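You operate a simulated robot arm through the tools that you are given. There is no shell and no other tool.

The job below is to be done with a simulated two-armed robot. You get a single attempt, and the scene is never put back.

## Task
Finish the four-dot head: clamp the keeper over the black bearing and the horn bracket at one dot.
Fine: both knobs, blue and grey, are slack; turn each one tight once its part is in place.

It is judged by the outcome, as a careful person would: the job done as asked, and still so three seconds after it is handed in. It fails if anything else is knocked over, pushed out of place, dropped, spilled or broken.

## Robot
Two 7-joint arms with two-finger parallel grippers on one trunk that stands fixed in place. Base frame: the origin is at the foot of the trunk, x ahead of it, y to its left, z up. Units: cm, degrees, N and s.
The left shoulder is at [11, 16.9, 149.9], the right one opposite. With the tool pointing down near the work surface each hand reaches from about 10 to 68 cm from the base axis, measured 20 degrees to its own side. Payload 1.57 kg a hand.
The tool frame of a hand sits at the grasp point between the pads (the TCP): z along the fingers, y along the line on which they close. The tips reach 3 cm beyond it. Largest opening 8 cm; finger width 1.7, thickness 1.2; the body of the gripper, 4 by 8.2 cm, starts 8 cm behind the TCP.
Orientation is that of the tool frame in the base frame, as a unit quaternion [x, y, z, w]. With the fingers straight down and closing along the base's y, the tool's x points along the base's -x, its y along +y and its z along -z.

## Interface
- The arms move only by the tool servo_tool. It takes "left_moves", "right_moves" or both (then of equal length, played together; a hand with none holds still); each is a list of rows, each an object of numbers (a shift or turn left out is 0, a gripper value left out holds the last): "x", "y", "z": the shift along the tool's x, y, z in cm; "wx", "wy", "wz": the turn, a rotation vector about the tool's x, y, z in degrees; "hand": the finger opening in cm, from 0 to 8. In form: [{"x": .., "y": .., "z": .., "wx": .., "wy": .., "wz": .., "hand": ..}, ...]. A call has 1 to 20 rows; each row shifts and turns the commanded pose from where the row before left it, along the tool's axes as they then stand. Each row takes 0.2 s and may step no farther than 5 cm and 8.6 degrees from the row before; otherwise, or with a gripper value out of range, the whole call is refused. A pose out of reach is approached as far as the arm can. The call stops where the force on the tool passes 50 N (or 10 N more than at its start, if that is more) or the arm is blocked; 0.2 s more then pass. The fingers move at their own pace (about 7.2 cm/s each) and stop on an object; they squeeze with about 33 N. The grip force told is the motor's: it shows also when the fingers shut on nothing. Time passes only in rows, and 0.2 s behind the last, so rows that do not move let the fingers close. The reply holds the time, the measured pose of the TCP, the force on the tool along the base axes, the opening and the grip force, in the units named above and with some noise, with the torque about the TCP (base axes, N m) and any sound that the robot's microphone picked up.
- Cameras (640 x 400 px; columns grow to the right, rows downward): "scene" is now at [16.91, 1.71, 169.74]; the picture's right is [0.13, -0.99, 0.00], its down [-0.75, -0.10, -0.66] and it looks along [0.65, 0.08, -0.75] (base axes); focal length 309 px, centre (320, 200). "left" rides on the left gripper at [7.2, 0.7, -12.2] in its tool frame; the picture's right is [-0.09, 1.00, 0.00], its down [-0.84, -0.08, -0.54] and it looks along [-0.54, -0.05, 0.84] (tool axes); focal length 238 px, centre (320, 200). "right" rides on the right gripper at [7.2, -0.7, -12.2] in its tool frame; the picture's right is [0.09, 1.00, 0.00], its down [-0.84, 0.08, -0.54] and it looks along [-0.54, 0.05, 0.84] (tool axes); focal length 238 px, centre (320, 200).
- get_image(camera): a new picture of that camera. No time passes.
- move_column(by): slides the trunk up (or, below 0, down) by that many cm; the arms and the scene camera ride with it, the base frame stays. It gives what a move gives, with no picture.
- pan_tilt(pan, tilt): turns the head with the scene camera to pan (to the left, within 86 degrees either way) and tilt (down, from -29 to 69), counted from straight ahead of the robot. It gives what a move gives.
- point_at(camera, pixels): for up to 12 pixels [column, row] of the newest picture of that camera ("zoom" is the newest enlarged one), the place [x, y, z] in the base frame of the surface seen there, good to about 0.2 cm, but the place of the scene camera against the robot may be out by one fixed shift of up to 2.5 cm in any direction. No time passes.
- zoom(camera, box): a new picture of the part [left, top, right, bottom] of that camera's present view, enlarged. No time passes.
- hand_in(): hands the job in; it is judged then, once.

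Unless the task says otherwise, let go and move clear before handing in.

The tools are called after ">>>" by a JSON object that holds its "op" and its "data". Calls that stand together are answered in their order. servo_tool: Moves the arms, as the interface text tells. Its arguments: {"type":"object","properties":{"left_moves":{"type":"array","items":{"type":"object","properties":{"x":{"type":"number"},"y":{"type":"number"},"z":{"type":"number"},"wx":{"type":"number"},"wy":{"type":"number"},"wz":{"type":"number"},"hand":{"type":"number"}}}},"right_moves":{"type":"array","items":{"type":"object","properties":{"x":{"type":"number"},"y":{"type":"number"},"z":{"type":"number"},"wx":{"type":"number"},"wy":{"type":"number"},"wz":{"type":"number"},"hand":{"type":"number"}}}}},"required":[]} The other tools are called the same way: move_column (by) moves the trunk up or down; pan_tilt (pan, tilt) turns the head that bears the scene camera; get_image (camera) takes a picture; point_at (camera, pixels) gives the place of the surface under pixels of a picture; zoom (camera, box) takes an enlarged picture of a part of a camera's view; hand_in () hands the job in.

At the start:

```text
time: 0.0
left_eef_pos: [63.48, 32.4, 119.04]
left_orientation: [-0.001, 1.0, 0.0, -0.001]
left_ft_force: [-0.1, -1.1, -1.1]
left_torque: [0.0, 0.01, 0.02]
left_finger_gap: 8.0
left_grip_force: 0.0
right_eef_pos: [67.91, -21.42, 125.84]
right_orientation: [0.002, 1.0, 0.001, 0.0]
right_ft_force: [0.5, 0.1, 0.3]
right_torque: [0.02, 0.03, 0.06]
right_finger_gap: 8.02
right_grip_force: 0.0
trunk travel left (down, up): [-81.3, 7.7]
head pan, tilt (commanded): [7.4, 48.8]
```

scene: 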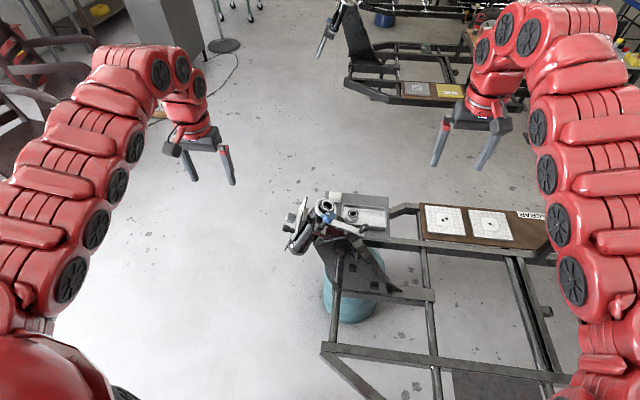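
right: 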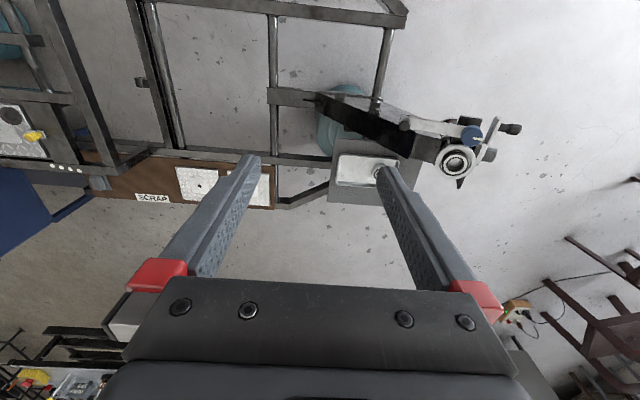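
left: 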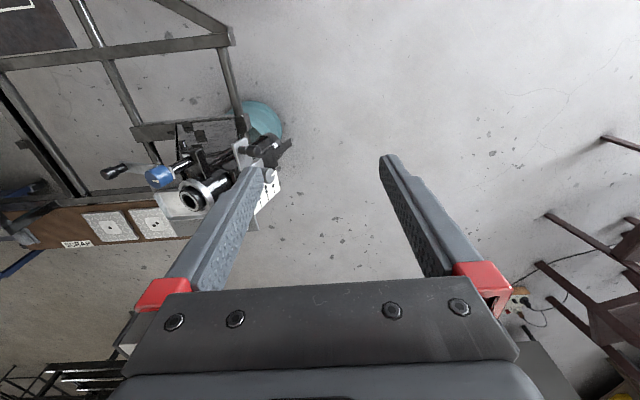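

The scene picture shows a head assembly near pixels (325, 215) with a blue knob and a tray at (360, 210), plus two patterned cards at (445, 220) and (488, 225). I'll zoom in on those parts before moving anything.

>>> {"op": "zoom", "data": {"camera": "scene", "box": [270, 170, 410, 300]}}

>>> {"op": "zoom", "data": {"camera": "scene", "box": [400, 180, 560, 280]}}

>>> {"op": "zoom", "data": {"camera": "right", "box": [300, 70, 540, 220]}}

>>> {"op": "zoom", "data": {"camera": "left", "box": [80, 90, 310, 250]}}

>>> {"op": "zoom", "data": {"camera": "scene", "box": [310, 0, 640, 150]}}

```text
3.08 times, centred on (340, 235) of scene
```

zoom: 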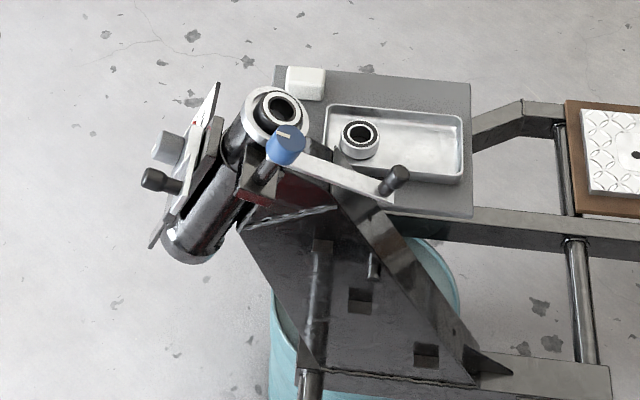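

```text
4.00 times, centred on (480, 230) of scene
```

zoom: 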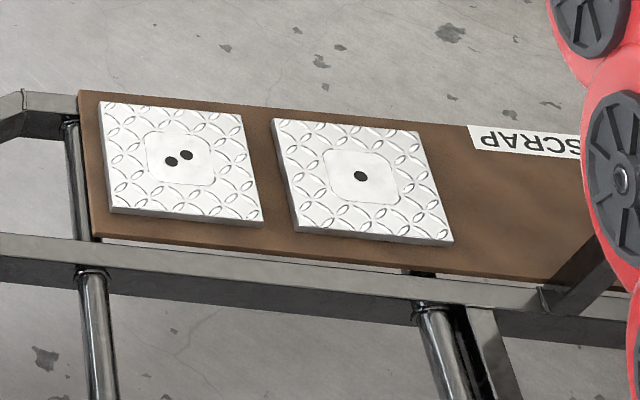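

```text
2.67 times, centred on (420, 145) of right
```

zoom: 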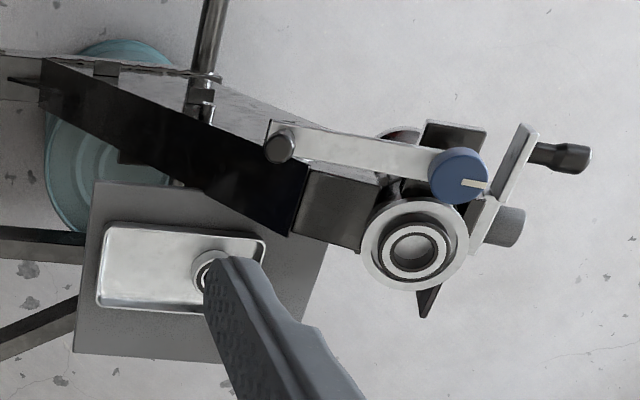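

```text
2.50 times, centred on (195, 170) of left
```

zoom: 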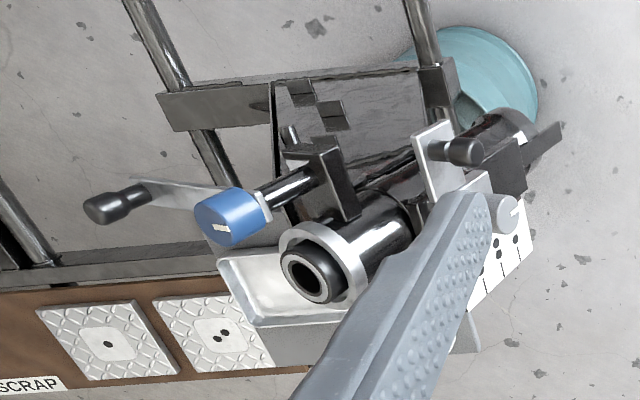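

```text
1.94 times, centred on (475, 75) of scene
```

zoom: 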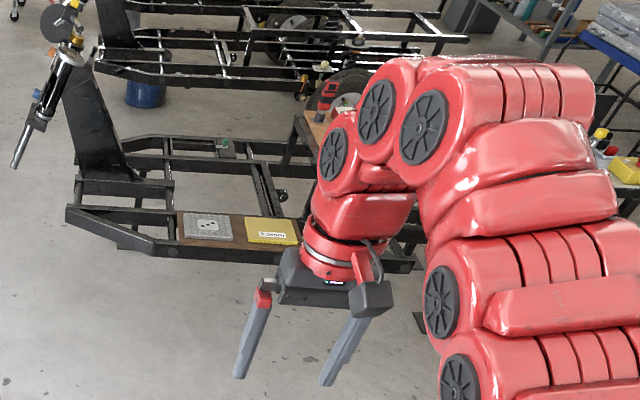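

The near head has a swing lever (a keeper with a blue knob), a bearing in the tube mouth, and a plate with dots and lines plus a grey knob on its far side. I'll measure some places first, then look closer.

>>> {"op": "zoom", "data": {"camera": "scene", "box": [280, 185, 360, 265]}}

>>> {"op": "point_at", "data": {"camera": "scene", "pixels": [[326, 203], [331, 217], [302, 230], [307, 213], [348, 213], [362, 231], [290, 226], [335, 197], [293, 213], [313, 232], [320, 200], [370, 215]]}}

>>> {"op": "zoom", "data": {"camera": "left", "box": [220, 120, 300, 220]}}

>>> {"op": "zoom", "data": {"camera": "right", "box": [420, 100, 530, 200]}}

>>> {"op": "point_at", "data": {"camera": "right", "pixels": [[456, 162], [472, 136], [404, 124], [490, 154], [510, 128], [496, 125], [381, 172], [455, 145]]}}

>>> {"op": "point_at", "data": {"camera": "left", "pixels": [[187, 200], [160, 176], [112, 173], [268, 175], [270, 190], [248, 150], [264, 150], [205, 190]]}}

```text
5.00 times, centred on (320, 225) of scene
```

zoom: 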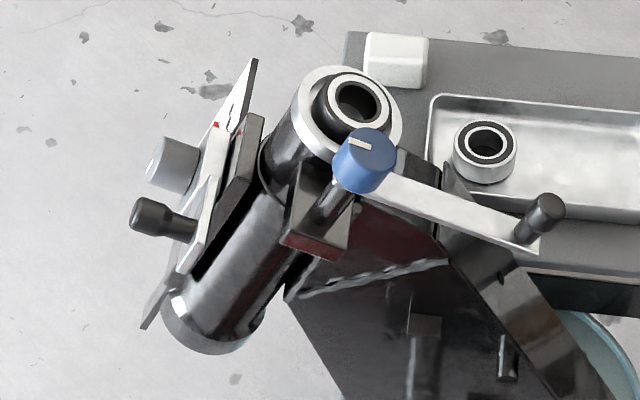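

```text
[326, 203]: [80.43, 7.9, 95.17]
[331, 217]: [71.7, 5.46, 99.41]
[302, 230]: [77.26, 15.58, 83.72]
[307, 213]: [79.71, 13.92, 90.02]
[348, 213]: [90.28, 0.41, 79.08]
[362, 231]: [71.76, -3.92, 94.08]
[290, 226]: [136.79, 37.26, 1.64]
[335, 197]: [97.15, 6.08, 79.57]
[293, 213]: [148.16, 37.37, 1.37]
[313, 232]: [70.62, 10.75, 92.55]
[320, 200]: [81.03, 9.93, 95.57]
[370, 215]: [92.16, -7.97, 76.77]
```

```text
4.00 times, centred on (260, 170) of left
```

zoom: 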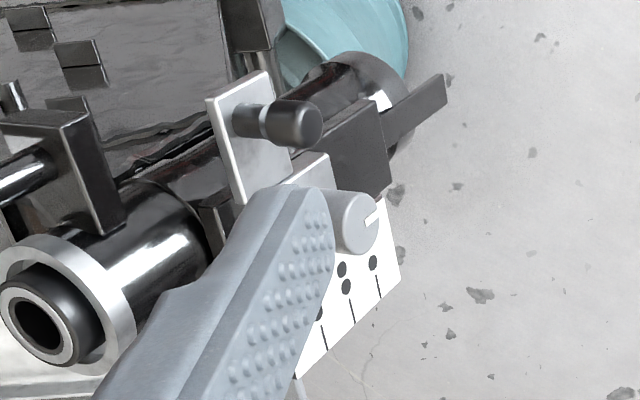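

```text
4.00 times, centred on (475, 150) of right
```

zoom: 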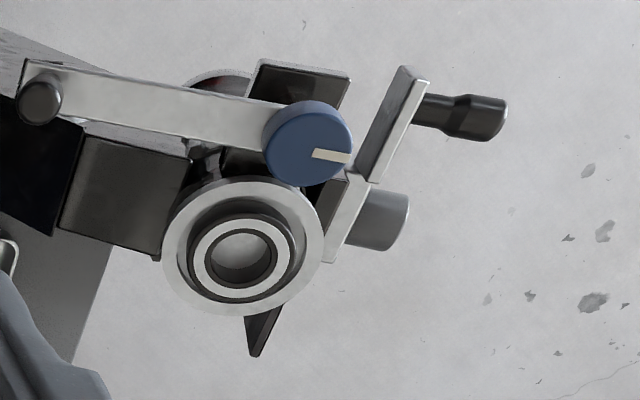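

```text
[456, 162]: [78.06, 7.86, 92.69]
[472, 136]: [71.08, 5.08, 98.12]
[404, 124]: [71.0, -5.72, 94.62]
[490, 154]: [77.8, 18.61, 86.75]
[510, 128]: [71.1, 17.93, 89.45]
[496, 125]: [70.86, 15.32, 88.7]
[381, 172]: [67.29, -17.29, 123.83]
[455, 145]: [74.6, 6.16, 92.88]
```

```text
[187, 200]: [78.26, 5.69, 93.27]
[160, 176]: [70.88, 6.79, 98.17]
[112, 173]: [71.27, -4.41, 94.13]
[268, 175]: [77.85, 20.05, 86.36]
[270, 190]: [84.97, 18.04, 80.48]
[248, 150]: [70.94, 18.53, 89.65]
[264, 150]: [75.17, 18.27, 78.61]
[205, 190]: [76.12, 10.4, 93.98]
```

The hand cameras agree with each other: the blue knob is near [71, 5, 98], the bearing near [78, 7, 93] and the grey knob near [78, 19.5, 86.5]. The scene camera is out by about (0.7, 0.5, 1.2). The dot plate is partly hidden behind the left finger, so I'll check the far head and its surroundings with the scene camera.

>>> {"op": "zoom", "data": {"camera": "scene", "box": [310, 0, 410, 65]}}

>>> {"op": "zoom", "data": {"camera": "scene", "box": [390, 70, 480, 110]}}

>>> {"op": "pan_tilt", "data": {"pan": 0, "tilt": 20}}

>>> {"op": "get_image", "data": {"camera": "scene"}}

```text
6.15 times, centred on (360, 32) of scene
```

zoom: 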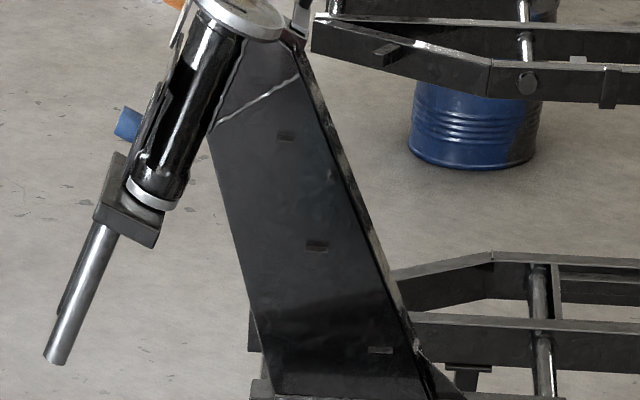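

```text
7.11 times, centred on (435, 90) of scene
```

zoom: 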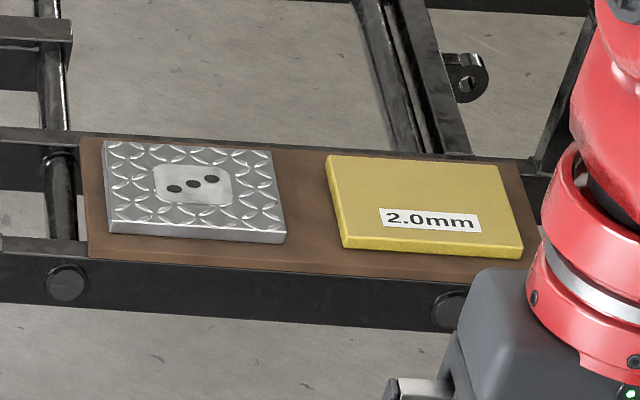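

```text
time: 0.9
left_eef_pos: [63.55, 32.31, 119.01]
left_orientation: [-0.001, 1.0, -0.001, 0.0]
left_ft_force: [0.1, 0.7, 0.7]
left_torque: [0.02, -0.02, -0.02]
left_finger_gap: 7.99
left_grip_force: 0.0
right_eef_pos: [67.83, -21.35, 125.88]
right_orientation: [0.001, 1.0, 0.0, 0.0]
right_ft_force: [-0.5, -0.4, -0.5]
right_torque: [0.0, -0.02, 0.01]
right_finger_gap: 7.99
right_grip_force: 0.1
trunk travel left (down, up): [-81.3, 7.7]
head pan, tilt (commanded): [0.0, 20.0]
```

```text
taken
```

scene: 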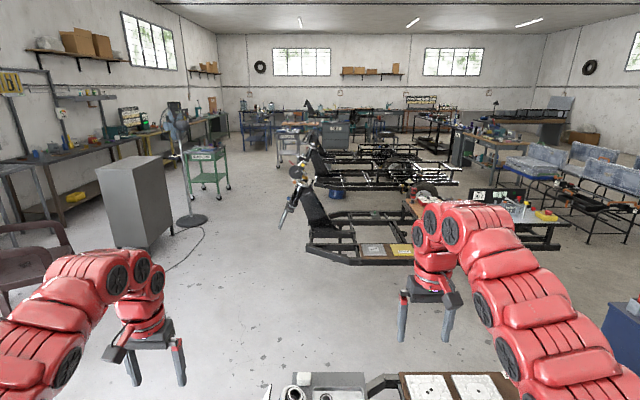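

Only the near head is within reach; a far one near (298, 185) has a head of its own. I'll look at that one and scan right, left and down.

>>> {"op": "zoom", "data": {"camera": "scene", "box": [270, 155, 350, 235]}}

>>> {"op": "zoom", "data": {"camera": "scene", "box": [280, 90, 400, 180]}}

>>> {"op": "pan_tilt", "data": {"pan": -40, "tilt": 50}}

>>> {"op": "get_image", "data": {"camera": "scene"}}

>>> {"op": "pan_tilt", "data": {"pan": 40, "tilt": 50}}

>>> {"op": "get_image", "data": {"camera": "scene"}}

>>> {"op": "pan_tilt", "data": {"pan": 5, "tilt": 60}}

>>> {"op": "get_image", "data": {"camera": "scene"}}

```text
5.00 times, centred on (310, 195) of scene
```

zoom: 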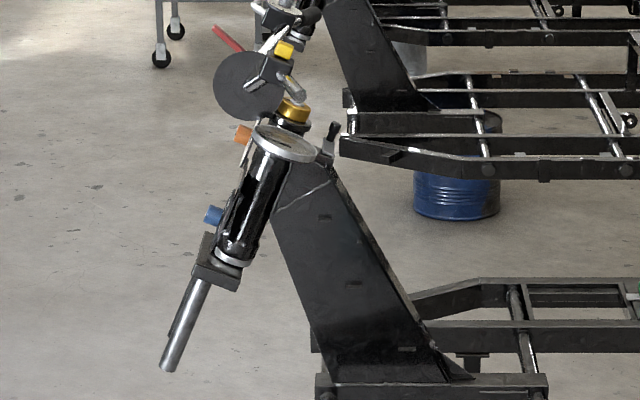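

```text
4.44 times, centred on (340, 135) of scene
```

zoom: 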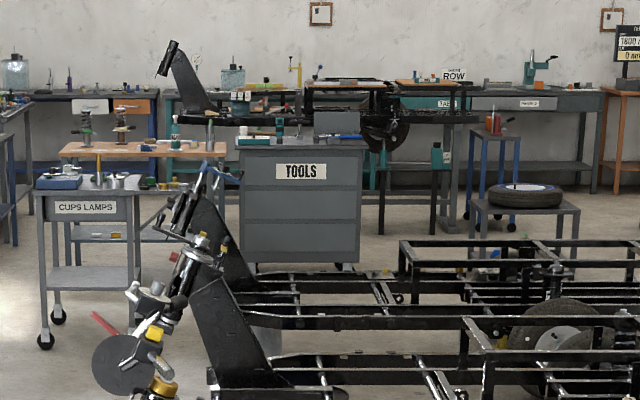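

```text
time: 2.0
left_eef_pos: [63.33, 32.35, 118.91]
left_orientation: [0.0, 1.0, 0.0, 0.0]
left_ft_force: [-0.1, 0.2, 0.4]
left_torque: [0.01, 0.03, -0.03]
left_finger_gap: 7.99
left_grip_force: 0.0
right_eef_pos: [67.96, -21.33, 125.88]
right_orientation: [0.001, 1.0, 0.0, 0.0]
right_ft_force: [0.3, -0.4, -1.0]
right_torque: [0.02, 0.01, 0.0]
right_finger_gap: 7.98
right_grip_force: 0.1
trunk travel left (down, up): [-81.3, 7.7]
head pan, tilt (commanded): [-40.0, 50.0]
```

```text
taken
```

scene: 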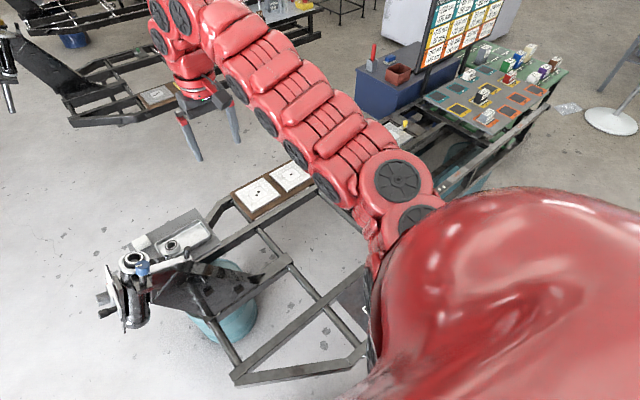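

```text
time: 3.5
left_eef_pos: [63.42, 32.39, 119.05]
left_orientation: [0.0, 1.0, 0.0, 0.0]
left_ft_force: [-0.6, 0.0, -0.2]
left_torque: [0.03, -0.02, 0.0]
left_finger_gap: 8.0
left_grip_force: 0.1
right_eef_pos: [67.87, -21.34, 125.86]
right_orientation: [0.001, 1.0, 0.0, 0.0]
right_ft_force: [-0.7, 0.2, -0.2]
right_torque: [-0.04, 0.02, 0.04]
right_finger_gap: 7.99
right_grip_force: 0.2
trunk travel left (down, up): [-81.3, 7.7]
head pan, tilt (commanded): [40.0, 50.0]
```

```text
taken
```

scene: 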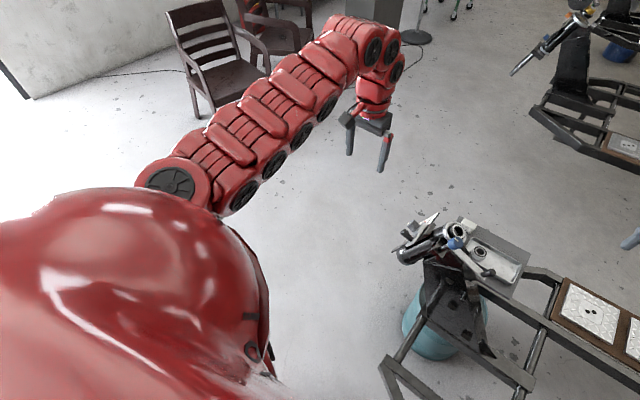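

```text
time: 4.5
left_eef_pos: [63.46, 32.35, 118.93]
left_orientation: [0.0, 1.0, 0.0, 0.0]
left_ft_force: [-0.3, -0.3, 0.1]
left_torque: [-0.02, 0.02, 0.01]
left_finger_gap: 8.0
left_grip_force: 0.1
right_eef_pos: [67.88, -21.33, 125.91]
right_orientation: [0.001, 1.0, 0.0, 0.0]
right_ft_force: [-0.1, 0.4, 0.4]
right_torque: [0.04, -0.02, 0.04]
right_finger_gap: 8.01
right_grip_force: 0.1
trunk travel left (down, up): [-81.3, 7.7]
head pan, tilt (commanded): [5.0, 60.0]
```

```text
taken
```

scene: 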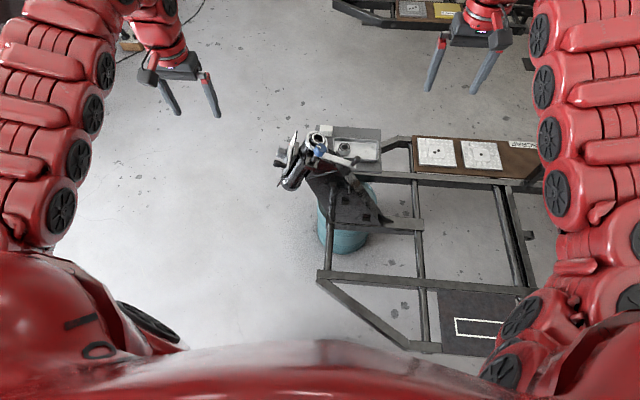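

The far heads can't be reached, so the near one is the job. I'll shift the left hand to y≈20 so the dot plate shows between its fingers, and bring the right hand round for a closer look at the bearing.

>>> {"op": "servo_tool", "data": {"left_moves": [{"y": -4}, {"y": -4}, {"y": -4}, {}], "right_moves": [{"y": 4}, {"y": 4}, {"y": 4}, {}]}}

>>> {"op": "get_image", "data": {"camera": "left"}}

>>> {"op": "get_image", "data": {"camera": "right"}}

```text
time: 5.5
left_eef_pos: [63.38, 20.23, 118.99]
left_orientation: [0.001, 1.0, 0.0, -0.001]
left_ft_force: [-0.3, 0.1, 0.2]
left_torque: [0.03, 0.01, -0.02]
left_finger_gap: 8.0
left_grip_force: 0.0
right_eef_pos: [67.87, -9.34, 125.97]
right_orientation: [0.001, 1.0, 0.001, 0.0]
right_ft_force: [-1.2, -0.5, -0.5]
right_torque: [0.0, 0.02, 0.03]
right_finger_gap: 7.97
right_grip_force: 0.0
trunk travel left (down, up): [-81.3, 7.7]
head pan, tilt (commanded): [5.0, 60.0]
```

```text
taken
```

left: 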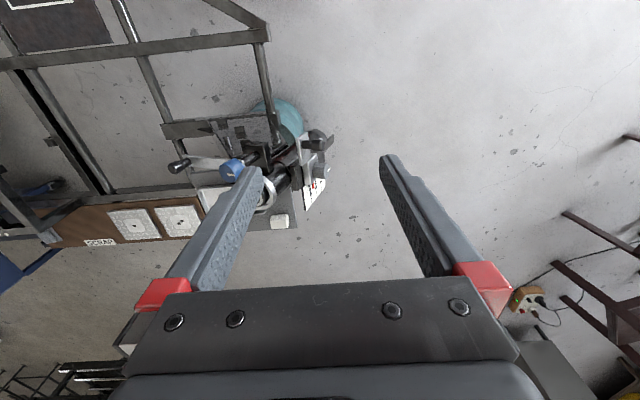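

```text
taken
```

right: 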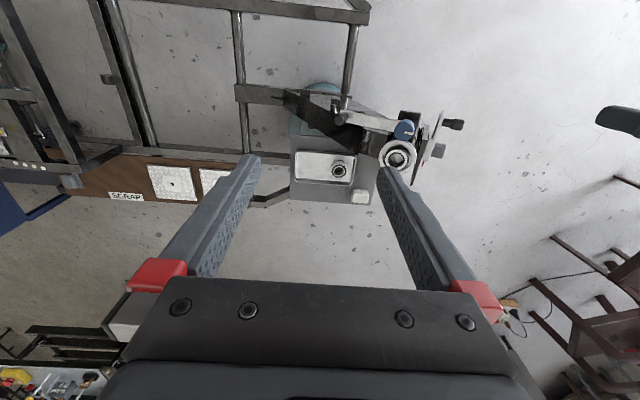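

>>> {"op": "zoom", "data": {"camera": "left", "box": [240, 110, 350, 230]}}

>>> {"op": "zoom", "data": {"camera": "right", "box": [290, 100, 470, 210]}}

>>> {"op": "zoom", "data": {"camera": "scene", "box": [270, 120, 390, 200]}}

```text
3.33 times, centred on (295, 170) of left
```

zoom: 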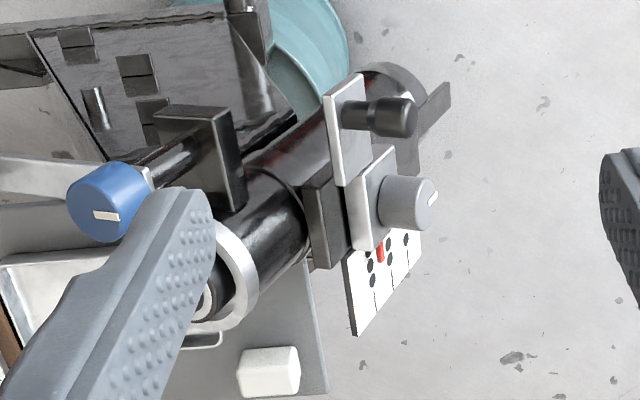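

```text
3.56 times, centred on (380, 155) of right
```

zoom: 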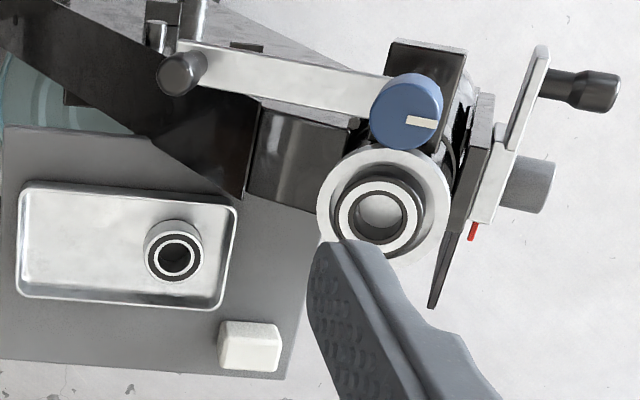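

```text
5.00 times, centred on (330, 160) of scene
```

zoom: 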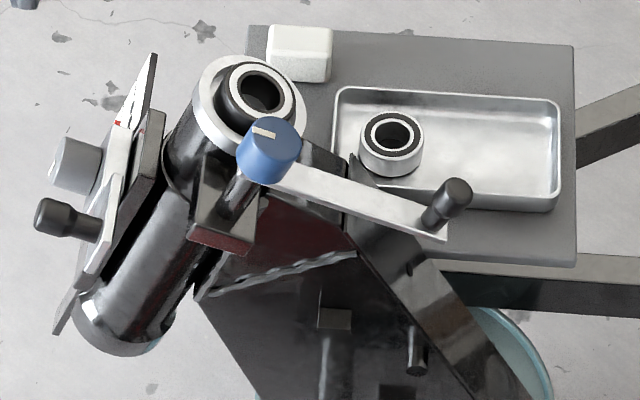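

The right view shows a black-bodied bearing in the tube mouth, with a steel one in the tray, so the keeper goes over the mouth. A red pointer on the bracket sits by the dot scale. I'll zoom and sample points to fix the axes.

>>> {"op": "zoom", "data": {"camera": "left", "box": [285, 150, 335, 215]}}

>>> {"op": "point_at", "data": {"camera": "zoom", "pixels": [[320, 200], [360, 230], [300, 250]]}}

>>> {"op": "point_at", "data": {"camera": "left", "pixels": [[317, 170], [311, 171], [305, 174], [311, 145], [303, 150], [299, 147], [302, 204], [317, 187], [309, 180], [320, 140], [327, 140], [294, 170]]}}

>>> {"op": "point_at", "data": {"camera": "right", "pixels": [[405, 129], [398, 144], [384, 152], [410, 157], [388, 165], [342, 121], [375, 122], [355, 118], [400, 121], [425, 160], [445, 122], [460, 125]]}}

```text
6.15 times, centred on (310, 182) of left
```

zoom: 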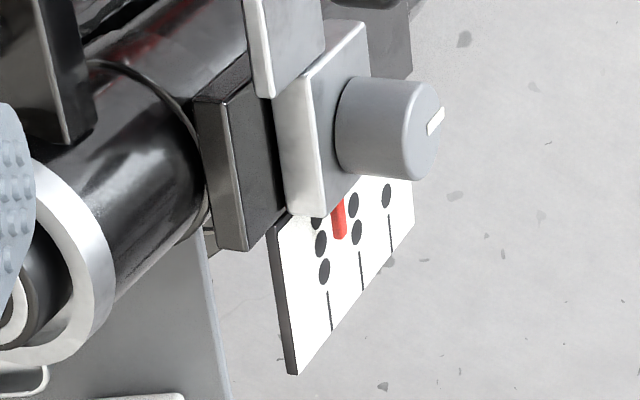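

```text
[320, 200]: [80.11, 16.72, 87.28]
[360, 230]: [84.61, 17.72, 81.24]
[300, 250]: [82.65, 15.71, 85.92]
```

```text
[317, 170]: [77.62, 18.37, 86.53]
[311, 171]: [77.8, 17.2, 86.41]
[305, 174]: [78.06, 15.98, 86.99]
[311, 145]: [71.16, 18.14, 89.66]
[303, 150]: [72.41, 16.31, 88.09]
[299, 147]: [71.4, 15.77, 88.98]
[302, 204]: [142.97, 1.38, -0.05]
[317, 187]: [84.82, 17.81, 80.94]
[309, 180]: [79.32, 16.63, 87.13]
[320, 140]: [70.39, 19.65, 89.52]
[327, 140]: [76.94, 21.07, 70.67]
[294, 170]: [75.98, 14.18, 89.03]
```

```text
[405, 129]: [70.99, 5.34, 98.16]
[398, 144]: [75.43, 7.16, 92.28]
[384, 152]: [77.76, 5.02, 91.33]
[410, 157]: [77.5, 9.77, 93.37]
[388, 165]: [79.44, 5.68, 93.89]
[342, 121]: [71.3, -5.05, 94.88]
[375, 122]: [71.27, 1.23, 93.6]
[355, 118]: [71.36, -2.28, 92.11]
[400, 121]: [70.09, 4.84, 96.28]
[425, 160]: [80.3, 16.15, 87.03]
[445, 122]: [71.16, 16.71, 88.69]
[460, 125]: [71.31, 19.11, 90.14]
```

The zoom shows the scale with three, two and one dots from left to right, and the red pointer near zoom (340, 218), between the three-dot and two-dot marks. I'll sample the plate, bracket and knob to get their planes.

>>> {"op": "zoom", "data": {"camera": "left", "box": [285, 150, 335, 215]}}

>>> {"op": "point_at", "data": {"camera": "zoom", "pixels": [[290, 240], [300, 350], [402, 190], [406, 225], [350, 290], [318, 240], [386, 195], [340, 230], [330, 310], [362, 270], [390, 235], [340, 205]]}}

>>> {"op": "point_at", "data": {"camera": "zoom", "pixels": [[422, 130], [425, 95], [425, 165], [380, 90], [380, 150], [330, 60], [320, 180], [290, 160], [350, 40], [220, 150], [255, 180], [260, 50]]}}

>>> {"op": "zoom", "data": {"camera": "left", "box": [280, 120, 335, 165]}}

>>> {"op": "point_at", "data": {"camera": "zoom", "pixels": [[300, 130], [260, 220], [300, 250], [240, 150], [380, 180], [430, 170], [460, 170], [420, 80], [480, 100], [520, 150], [200, 260], [230, 330]]}}

```text
6.15 times, centred on (310, 182) of left
```

zoom: 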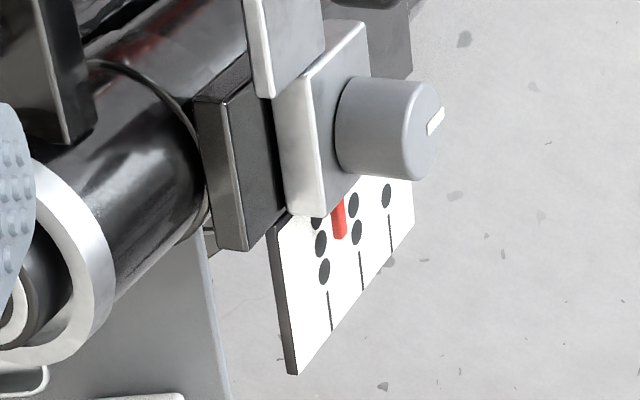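

```text
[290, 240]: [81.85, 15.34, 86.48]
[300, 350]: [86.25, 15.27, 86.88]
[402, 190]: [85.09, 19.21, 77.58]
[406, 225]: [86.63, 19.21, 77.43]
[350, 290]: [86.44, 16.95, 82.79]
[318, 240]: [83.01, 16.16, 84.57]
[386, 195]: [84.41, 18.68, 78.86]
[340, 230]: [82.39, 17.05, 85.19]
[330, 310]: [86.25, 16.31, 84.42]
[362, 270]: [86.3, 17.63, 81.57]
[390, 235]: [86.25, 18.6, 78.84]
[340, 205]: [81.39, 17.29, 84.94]
```

```text
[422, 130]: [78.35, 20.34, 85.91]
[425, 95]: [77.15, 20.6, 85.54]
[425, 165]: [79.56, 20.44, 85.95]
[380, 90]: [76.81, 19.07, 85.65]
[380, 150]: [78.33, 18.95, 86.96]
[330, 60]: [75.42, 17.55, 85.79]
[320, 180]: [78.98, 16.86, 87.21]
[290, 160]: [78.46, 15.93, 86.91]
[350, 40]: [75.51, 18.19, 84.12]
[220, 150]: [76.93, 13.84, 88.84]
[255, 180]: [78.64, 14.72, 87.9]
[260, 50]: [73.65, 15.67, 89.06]
```

```text
8.89 times, centred on (308, 142) of left
```

zoom: 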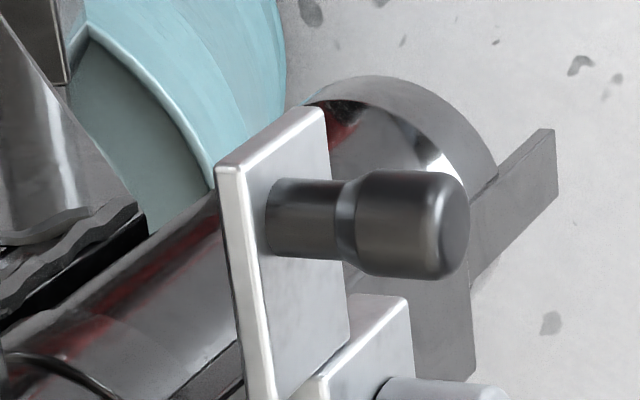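

```text
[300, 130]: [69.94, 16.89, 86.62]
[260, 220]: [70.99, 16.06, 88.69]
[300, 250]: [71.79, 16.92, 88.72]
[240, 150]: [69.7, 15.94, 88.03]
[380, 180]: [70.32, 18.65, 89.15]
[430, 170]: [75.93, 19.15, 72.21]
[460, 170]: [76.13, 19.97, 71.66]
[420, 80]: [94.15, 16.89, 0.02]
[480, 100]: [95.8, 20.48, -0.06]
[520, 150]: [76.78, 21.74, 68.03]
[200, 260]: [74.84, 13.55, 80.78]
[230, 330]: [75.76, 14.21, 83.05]
```

The points give the geometry. The tube axis leans about 23.6° toward -y, with N=(0,-.4,.917). The dot scale lines run along x at N≈70.9 (three dots), 67.8 (two) and 64.9 (one), so the bracket slides down the tube rail, and its pointer is now at about three dots. The keeper must swing 90° about the blue post. I'll check frame heights before lowering the trunk for reach.

>>> {"op": "get_image", "data": {"camera": "scene"}}

>>> {"op": "point_at", "data": {"camera": "scene", "pixels": [[415, 225], [330, 285], [420, 345], [390, 225], [330, 175], [480, 320], [440, 150], [520, 290], [350, 205], [375, 175], [395, 140], [345, 215]]}}

>>> {"op": "zoom", "data": {"camera": "scene", "box": [280, 180, 560, 360]}}

```text
taken
```

scene: 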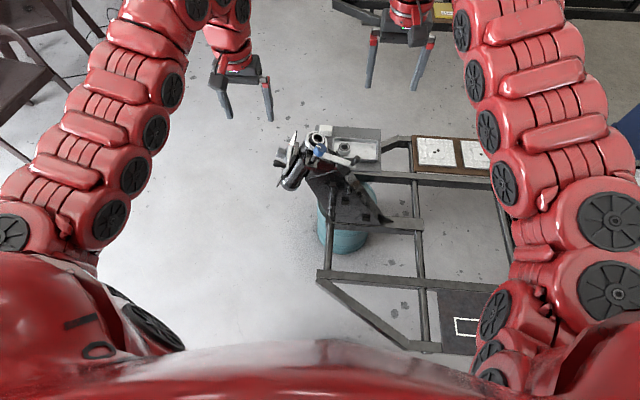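

```text
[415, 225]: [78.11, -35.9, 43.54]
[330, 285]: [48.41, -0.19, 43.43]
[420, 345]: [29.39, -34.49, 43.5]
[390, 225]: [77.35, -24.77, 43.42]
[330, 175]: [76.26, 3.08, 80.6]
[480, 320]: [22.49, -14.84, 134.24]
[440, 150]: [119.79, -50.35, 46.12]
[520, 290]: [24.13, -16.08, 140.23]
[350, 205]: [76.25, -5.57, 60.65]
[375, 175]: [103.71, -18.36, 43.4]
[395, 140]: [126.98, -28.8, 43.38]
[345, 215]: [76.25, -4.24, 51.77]
```

```text
2.22 times, centred on (420, 270) of scene
```

zoom: 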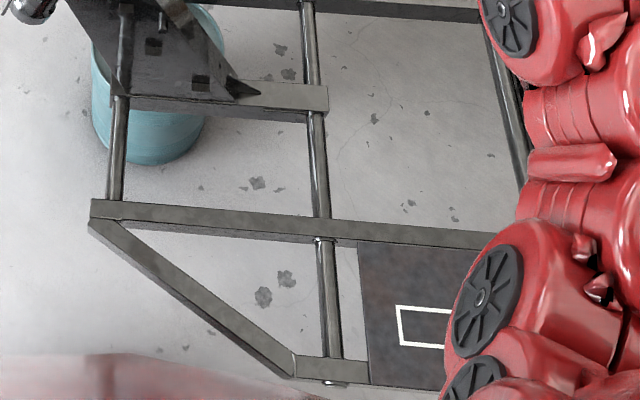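

The frame rails are only at z≈43, so there's plenty of room. I'll draw both hands back from the head, then lower the trunk 30 cm.

>>> {"op": "servo_tool", "data": {"left_moves": [{"x": 4}, {"x": 4, "y": 2}, {"x": 3, "y": 3}, {"y": 4}, {"y": 3}], "right_moves": [{"x": 4}, {"x": 4, "y": -2}, {"x": 4, "y": -3}, {"y": -4}, {"y": -4}]}}

>>> {"op": "move_column", "data": {"by": -30}}

>>> {"op": "get_image", "data": {"camera": "scene"}}

>>> {"op": "get_image", "data": {"camera": "left"}}

>>> {"op": "get_image", "data": {"camera": "right"}}

```text
time: 6.8
left_eef_pos: [63.42, 27.49, 119.02]
left_orientation: [0.0, 1.0, 0.0, 0.0]
left_ft_force: [0.4, -0.1, 0.0]
left_torque: [0.01, 0.01, -0.03]
left_finger_gap: 8.0
left_grip_force: 0.1
left hand out of reach, approached as far as the arm can: row 1, 2, 3
right_eef_pos: [62.2, -22.38, 123.21]
right_orientation: [0.0, 1.0, 0.0, 0.0]
right_ft_force: [-0.5, -0.2, -0.5]
right_torque: [-0.01, -0.02, -0.04]
right_finger_gap: 7.96
right_grip_force: 0.1
right hand out of reach, approached as far as the arm can: row 1, 2, 3
trunk travel left (down, up): [-81.3, 7.7]
head pan, tilt (commanded): [5.0, 60.0]
```

```text
time: 9.8
left_eef_pos: [63.49, 27.63, 89.0]
left_orientation: [0.0, 1.0, 0.0, 0.0]
left_ft_force: [-0.2, -0.7, 0.4]
left_torque: [0.0, 0.04, 0.03]
left_finger_gap: 8.01
left_grip_force: 0.0
right_eef_pos: [62.17, -22.49, 93.19]
right_orientation: [0.001, 1.0, 0.0, 0.0]
right_ft_force: [-0.7, 0.1, -0.3]
right_torque: [0.04, 0.0, 0.01]
right_finger_gap: 8.01
right_grip_force: 0.1
trunk travel left (down, up): [-51.3, 37.7]
head pan, tilt (commanded): [5.0, 60.0]
```

```text
taken
```

scene: 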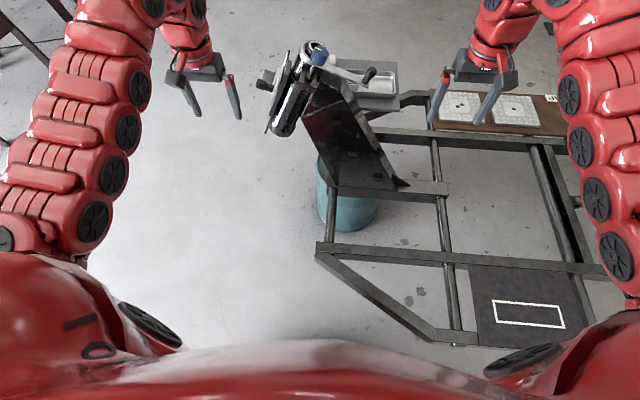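

```text
taken
```

left: 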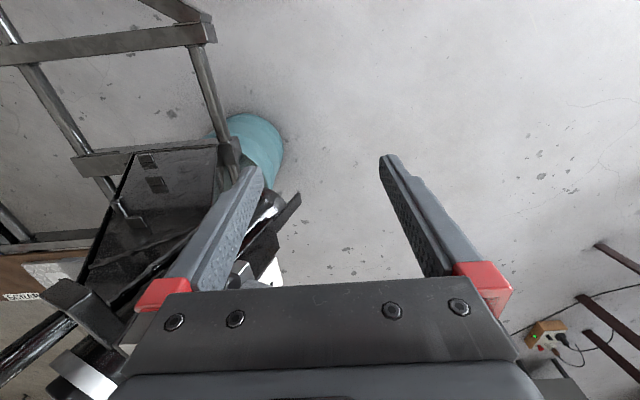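

```text
taken
```

right: 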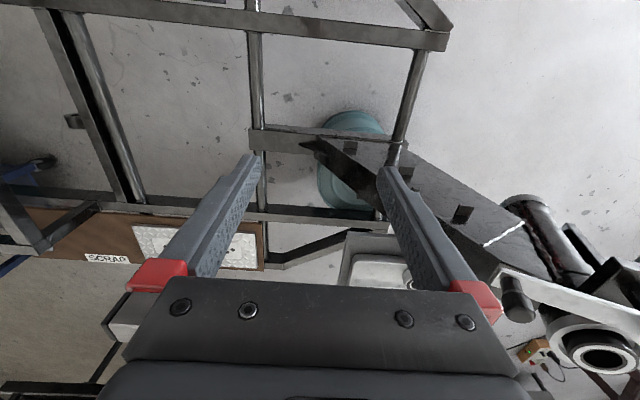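

Both hands dropped 30 cm and are clear of the head. I'll move the left hand out to +y and tilt it so its fingers point along the grey knob's axis (+66.4° about tool x), then check how it reaches.

>>> {"op": "servo_tool", "data": {"left_moves": [{"y": 4}, {"y": 4}, {"y": 4}, {"wx": 8.3}, {"wx": 8.3}, {"wx": 8.3}, {"wx": 8.3}, {"wx": 8.3}, {"wx": 8.3}, {"wx": 8.3}, {"wx": 8.3}, {}]}}

>>> {"op": "get_image", "data": {"camera": "left"}}

>>> {"op": "get_image", "data": {"camera": "scene"}}

```text
time: 12.3
left_eef_pos: [59.11, 29.64, 92.1]
left_orientation: [-0.001, 0.85, -0.527, 0.0]
left_ft_force: [-0.1, 0.2, 0.6]
left_torque: [-0.02, 0.0, -0.03]
left_finger_gap: 8.01
left_grip_force: 0.1
left hand out of reach, approached as far as the arm can: row 6, 7, 8, 9, 10, 11
right_eef_pos: [62.11, -22.39, 93.2]
right_orientation: [0.0, 1.0, 0.0, 0.0]
right_ft_force: [0.1, 0.0, 0.2]
right_torque: [-0.03, 0.03, 0.0]
right_finger_gap: 7.99
right_grip_force: 0.1
trunk travel left (down, up): [-51.3, 37.7]
head pan, tilt (commanded): [5.0, 60.0]
```

```text
taken
```

left: 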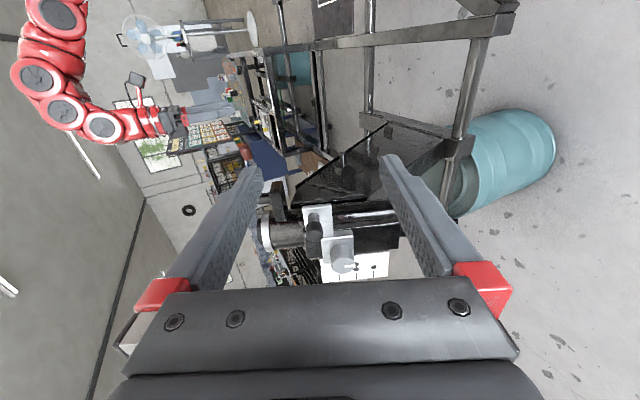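

```text
taken
```

scene: 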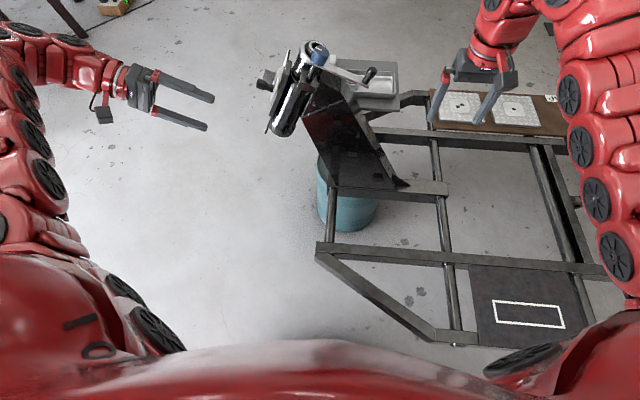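

The left hand fell short of the straight-on pose, so pure axial approaches at that distance are out of reach. Forward-tilted approaches should work. I'll test the right hand: roll -23.6° about tool x to match the tube lean, then pitch it 45° forward, well clear of the keeper.

>>> {"op": "servo_tool", "data": {"right_moves": [{"wx": -7.87}, {"wx": -7.87}, {"wx": -7.86}, {"wy": -7.5}, {"wy": -7.5}, {"wy": -7.5}, {"wy": -7.5}, {"wy": -7.5}, {"wy": -7.5}, {}]}}

>>> {"op": "get_image", "data": {"camera": "right"}}

>>> {"op": "get_image", "data": {"camera": "scene"}}

```text
time: 14.6
left_eef_pos: [59.18, 29.44, 92.04]
left_orientation: [0.0, 0.85, -0.527, 0.001]
left_ft_force: [-0.8, -0.4, -0.7]
left_torque: [0.0, -0.02, 0.03]
left_finger_gap: 8.0
left_grip_force: 0.0
right_eef_pos: [64.02, -22.37, 93.99]
right_orientation: [0.021, 0.974, 0.203, 0.096]
right_ft_force: [0.8, -0.2, -1.1]
right_torque: [0.04, -0.01, 0.0]
right_finger_gap: 8.02
right_grip_force: 0.0
right hand out of reach, approached as far as the arm can: row 4, 5, 6, 7, 8, 9
trunk travel left (down, up): [-51.3, 37.7]
head pan, tilt (commanded): [5.0, 60.0]
```

```text
taken
```

right: 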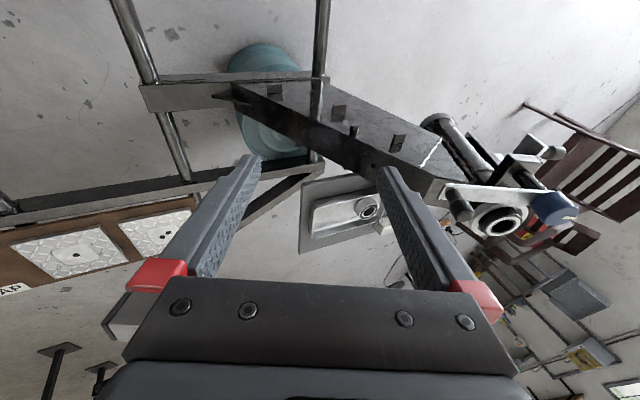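

```text
taken
```

scene: 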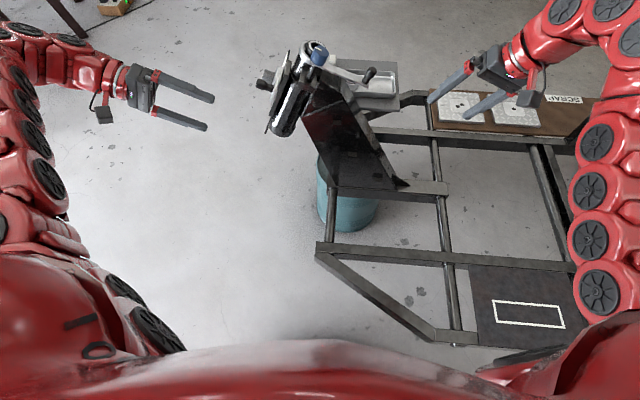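

Pitching forward was refused after about 11°, so the arm can't fold back at this height. I'll measure the right arm's links to see how it is bent before choosing a trunk height.

>>> {"op": "point_at", "data": {"camera": "scene", "pixels": [[600, 290], [600, 235], [597, 190], [600, 145], [625, 35], [610, 10], [565, 12], [535, 40], [515, 55], [495, 65], [560, 355], [620, 330]]}}

>>> {"op": "pan_tilt", "data": {"pan": -35, "tilt": 35}}

>>> {"op": "get_image", "data": {"camera": "scene"}}

```text
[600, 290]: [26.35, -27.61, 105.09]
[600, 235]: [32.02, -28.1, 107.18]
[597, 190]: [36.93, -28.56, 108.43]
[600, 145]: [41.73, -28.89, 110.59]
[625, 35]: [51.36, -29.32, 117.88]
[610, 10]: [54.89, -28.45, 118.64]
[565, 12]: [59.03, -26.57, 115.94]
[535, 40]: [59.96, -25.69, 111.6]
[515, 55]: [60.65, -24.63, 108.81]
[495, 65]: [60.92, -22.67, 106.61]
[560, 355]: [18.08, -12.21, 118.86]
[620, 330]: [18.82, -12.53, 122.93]
```

```text
time: 15.6
left_eef_pos: [59.13, 29.53, 92.04]
left_orientation: [0.0, 0.85, -0.527, 0.0]
left_ft_force: [-0.1, 0.5, 0.0]
left_torque: [0.02, 0.0, -0.01]
left_finger_gap: 7.99
left_grip_force: 0.1
right_eef_pos: [63.99, -22.44, 94.02]
right_orientation: [0.02, 0.974, 0.203, 0.096]
right_ft_force: [-0.1, 0.1, -0.3]
right_torque: [0.01, 0.01, 0.04]
right_finger_gap: 8.01
right_grip_force: 0.0
trunk travel left (down, up): [-51.3, 37.7]
head pan, tilt (commanded): [-35.0, 35.0]
```

```text
taken
```

scene: 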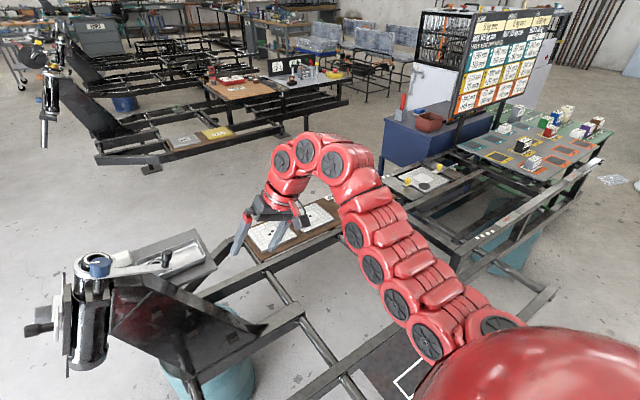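

The arm sits elbow-down, with its wrist only about 50 cm from the shoulder, which looks like the fold limit. Raising the trunk puts the wrist lower relative to the shoulder and should allow the pitch. I'll raise it 16 cm, drop the right hand along its tool axis and pitch again.

>>> {"op": "move_column", "data": {"by": 16}}

>>> {"op": "servo_tool", "data": {"right_moves": [{"z": 4, "y": -2}, {"z": 4, "y": -2}, {"z": 3, "y": -2}, {"wy": -8.4}, {"wy": -8.4}, {"wy": -8.4}, {"wy": -8.5}, {}]}}

>>> {"op": "get_image", "data": {"camera": "right"}}

```text
time: 17.4
left_eef_pos: [59.22, 29.64, 108.04]
left_orientation: [0.0, 0.85, -0.527, 0.0]
left_ft_force: [-0.2, -0.1, -0.7]
left_torque: [0.0, 0.01, 0.0]
left_finger_gap: 7.99
left_grip_force: 0.0
right_eef_pos: [63.88, -22.32, 109.92]
right_orientation: [0.02, 0.974, 0.204, 0.095]
right_ft_force: [-0.9, 0.2, 0.2]
right_torque: [0.03, 0.0, -0.01]
right_finger_gap: 7.99
right_grip_force: 0.0
trunk travel left (down, up): [-67.3, 21.7]
head pan, tilt (commanded): [-35.0, 35.0]
```

```text
time: 19.2
left_eef_pos: [59.28, 29.52, 108.07]
left_orientation: [0.0, 0.85, -0.527, 0.0]
left_ft_force: [-0.3, -0.2, -0.2]
left_torque: [0.0, 0.03, 0.02]
left_finger_gap: 8.01
left_grip_force: 0.1
right_eef_pos: [66.55, -23.59, 97.81]
right_orientation: [0.08, 0.905, 0.188, 0.374]
right_ft_force: [0.6, 0.2, -0.4]
right_torque: [0.02, -0.03, 0.01]
right_finger_gap: 8.01
right_grip_force: 0.0
right hand out of reach, approached as far as the arm can: row 1
trunk travel left (down, up): [-67.3, 21.7]
head pan, tilt (commanded): [-35.0, 35.0]
```

```text
taken
```

right: 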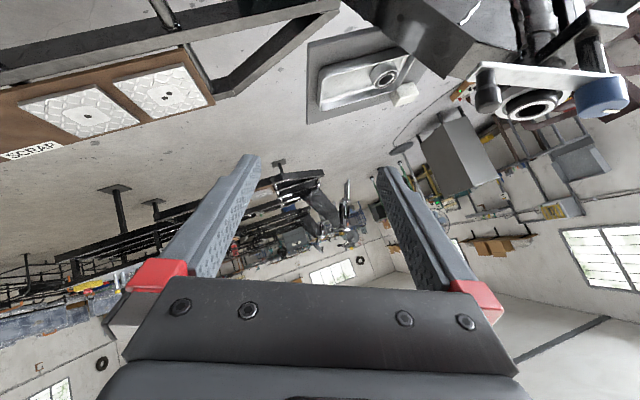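

The pitch now works: the right tool axis is at 45° in the X–N plane and closes along E. The peg shows near (487, 95) and the keeper bar at (540, 75), so I'll zoom and measure them accurately.

>>> {"op": "zoom", "data": {"camera": "right", "box": [440, 0, 640, 130]}}

>>> {"op": "point_at", "data": {"camera": "right", "pixels": [[487, 85], [487, 95], [487, 104], [478, 95], [497, 95], [520, 74], [550, 76], [602, 95], [602, 82], [580, 100], [527, 105], [522, 95]]}}

```text
3.08 times, centred on (540, 65) of right
```

zoom: 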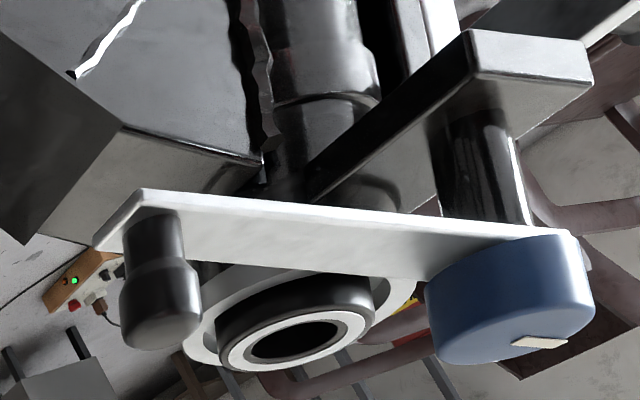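

```text
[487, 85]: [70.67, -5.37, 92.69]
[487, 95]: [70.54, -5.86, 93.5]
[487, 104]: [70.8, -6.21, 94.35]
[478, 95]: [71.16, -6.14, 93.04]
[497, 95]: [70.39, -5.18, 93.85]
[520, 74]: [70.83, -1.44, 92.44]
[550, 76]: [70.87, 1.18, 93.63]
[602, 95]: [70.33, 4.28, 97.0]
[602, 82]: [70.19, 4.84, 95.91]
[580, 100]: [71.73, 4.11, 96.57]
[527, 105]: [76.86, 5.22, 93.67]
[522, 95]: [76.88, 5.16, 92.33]
```

The peg centre is at about X 71.3, E 32.7, with its top at N≈89. The bar top is at N 85.4, the bearing top at 83.8 and the blue pivot at (71.05, 44.05). I'll bring the right hand to 8 cm short of the peg along its tool axis.

>>> {"op": "servo_tool", "data": {"right_moves": [{"x": 1.12, "y": 3.8, "z": 0.29}, {"x": 1.12, "y": 3.8, "z": 0.29}, {"x": 1.12, "y": 3.8, "z": 0.29}, {"x": 1.12, "y": 3.8, "z": 0.29}, {}]}}

>>> {"op": "get_image", "data": {"camera": "right"}}

```text
time: 20.4
left_eef_pos: [59.15, 29.56, 108.01]
left_orientation: [0.0, 0.85, -0.527, 0.0]
left_ft_force: [-0.8, 0.2, -0.6]
left_torque: [-0.01, 0.0, -0.01]
left_finger_gap: 8.0
left_grip_force: 0.1
right_eef_pos: [64.19, -7.95, 100.08]
right_orientation: [0.079, 0.905, 0.189, 0.374]
right_ft_force: [-0.1, -0.3, 0.3]
right_torque: [0.02, -0.02, -0.02]
right_finger_gap: 7.99
right_grip_force: 0.1
trunk travel left (down, up): [-67.3, 21.7]
head pan, tilt (commanded): [-35.0, 35.0]
```

```text
taken
```

right: 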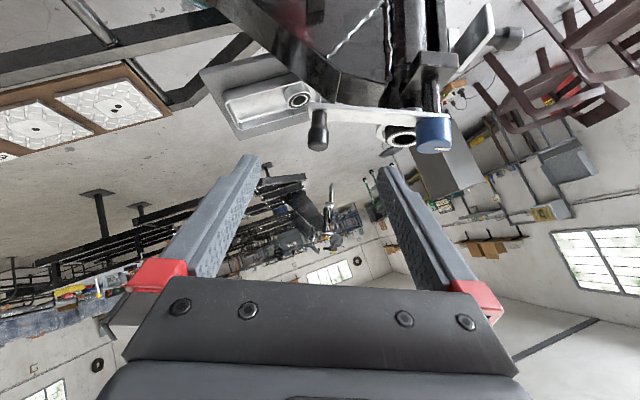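

The hand is where I asked: X 64.2, E 32.7, N 95. The peg is at (318, 130), centred between the fingers. I'll measure the peg again and narrow the gap before going in.

>>> {"op": "point_at", "data": {"camera": "right", "pixels": [[318, 130], [318, 142], [318, 120], [311, 132], [325, 132], [345, 112], [434, 135], [402, 140], [400, 132], [418, 125], [450, 125], [380, 112]]}}

>>> {"op": "zoom", "data": {"camera": "right", "box": [280, 60, 480, 180]}}

```text
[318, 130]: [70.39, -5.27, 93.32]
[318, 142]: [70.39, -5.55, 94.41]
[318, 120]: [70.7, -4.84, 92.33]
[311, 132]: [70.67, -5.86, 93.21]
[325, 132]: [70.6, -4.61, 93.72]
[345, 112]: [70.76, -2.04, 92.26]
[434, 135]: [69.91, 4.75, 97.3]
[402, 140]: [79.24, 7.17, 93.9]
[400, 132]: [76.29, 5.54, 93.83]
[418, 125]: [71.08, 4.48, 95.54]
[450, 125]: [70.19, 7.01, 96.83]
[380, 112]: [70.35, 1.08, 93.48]
```

```text
3.20 times, centred on (380, 120) of right
```

zoom: 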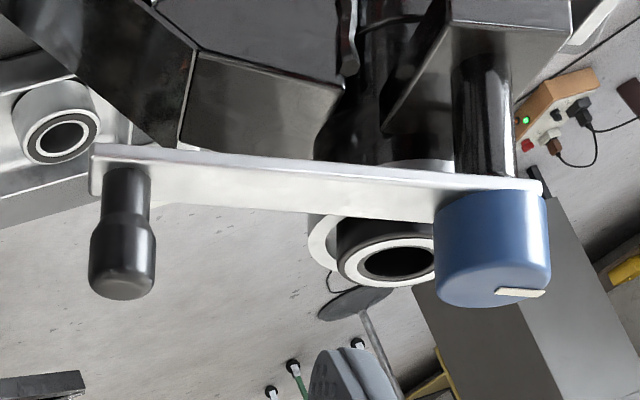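

The peg measures E 32.5, X≈71.3, radius about 0.95. I'll narrow the fingers to 4 cm, advance 8 cm along the tool axis and close on the peg's upper part.

>>> {"op": "servo_tool", "data": {"right_moves": [{"hand": 4.2, "y": -0.2}, {"z": 2}, {"z": 2}, {"z": 2}, {"z": 2}, {}]}}

>>> {"op": "get_image", "data": {"camera": "right"}}

```text
time: 21.9
left_eef_pos: [59.16, 29.58, 108.12]
left_orientation: [0.0, 0.85, -0.527, 0.0]
left_ft_force: [0.0, 0.7, 0.2]
left_torque: [0.0, -0.01, 0.01]
left_finger_gap: 8.0
left_grip_force: 0.1
right_eef_pos: [70.01, -5.93, 95.11]
right_orientation: [0.08, 0.905, 0.188, 0.374]
right_ft_force: [0.6, -0.1, 0.7]
right_torque: [-0.03, -0.03, 0.0]
right_finger_gap: 4.22
right_grip_force: 0.2
trunk travel left (down, up): [-67.3, 21.7]
head pan, tilt (commanded): [-35.0, 35.0]
```

```text
taken
```

right: 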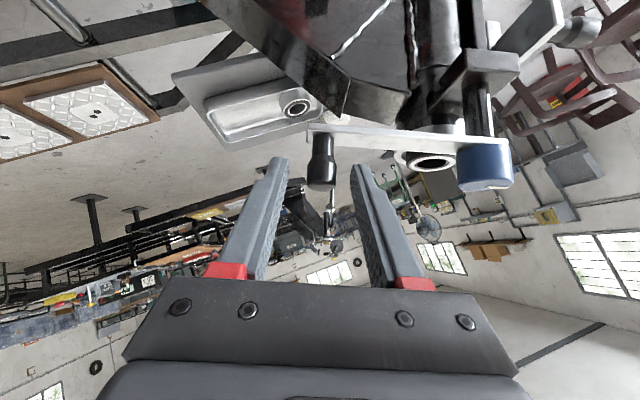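

The peg at (321, 170) sits between the fingertips. I'll close and check the opening.

>>> {"op": "servo_tool", "data": {"right_moves": [{"hand": 0}, {}, {}]}}

>>> {"op": "get_image", "data": {"camera": "right"}}

```text
time: 22.6
left_eef_pos: [59.15, 29.71, 108.05]
left_orientation: [0.0, 0.849, -0.528, 0.001]
left_ft_force: [0.1, 0.3, -0.6]
left_torque: [-0.01, 0.01, 0.02]
left_finger_gap: 8.0
left_grip_force: 0.1
right_eef_pos: [70.02, -5.82, 95.07]
right_orientation: [0.078, 0.904, 0.189, 0.375]
right_ft_force: [2.5, 4.9, 3.3]
right_torque: [-0.6, 0.09, 0.19]
right_finger_gap: 1.97
right_grip_force: 33.5
trunk travel left (down, up): [-67.3, 21.7]
head pan, tilt (commanded): [-35.0, 35.0]
```

```text
taken
```

right: 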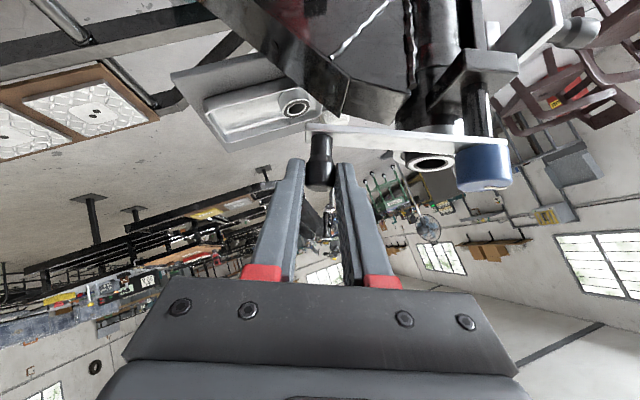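

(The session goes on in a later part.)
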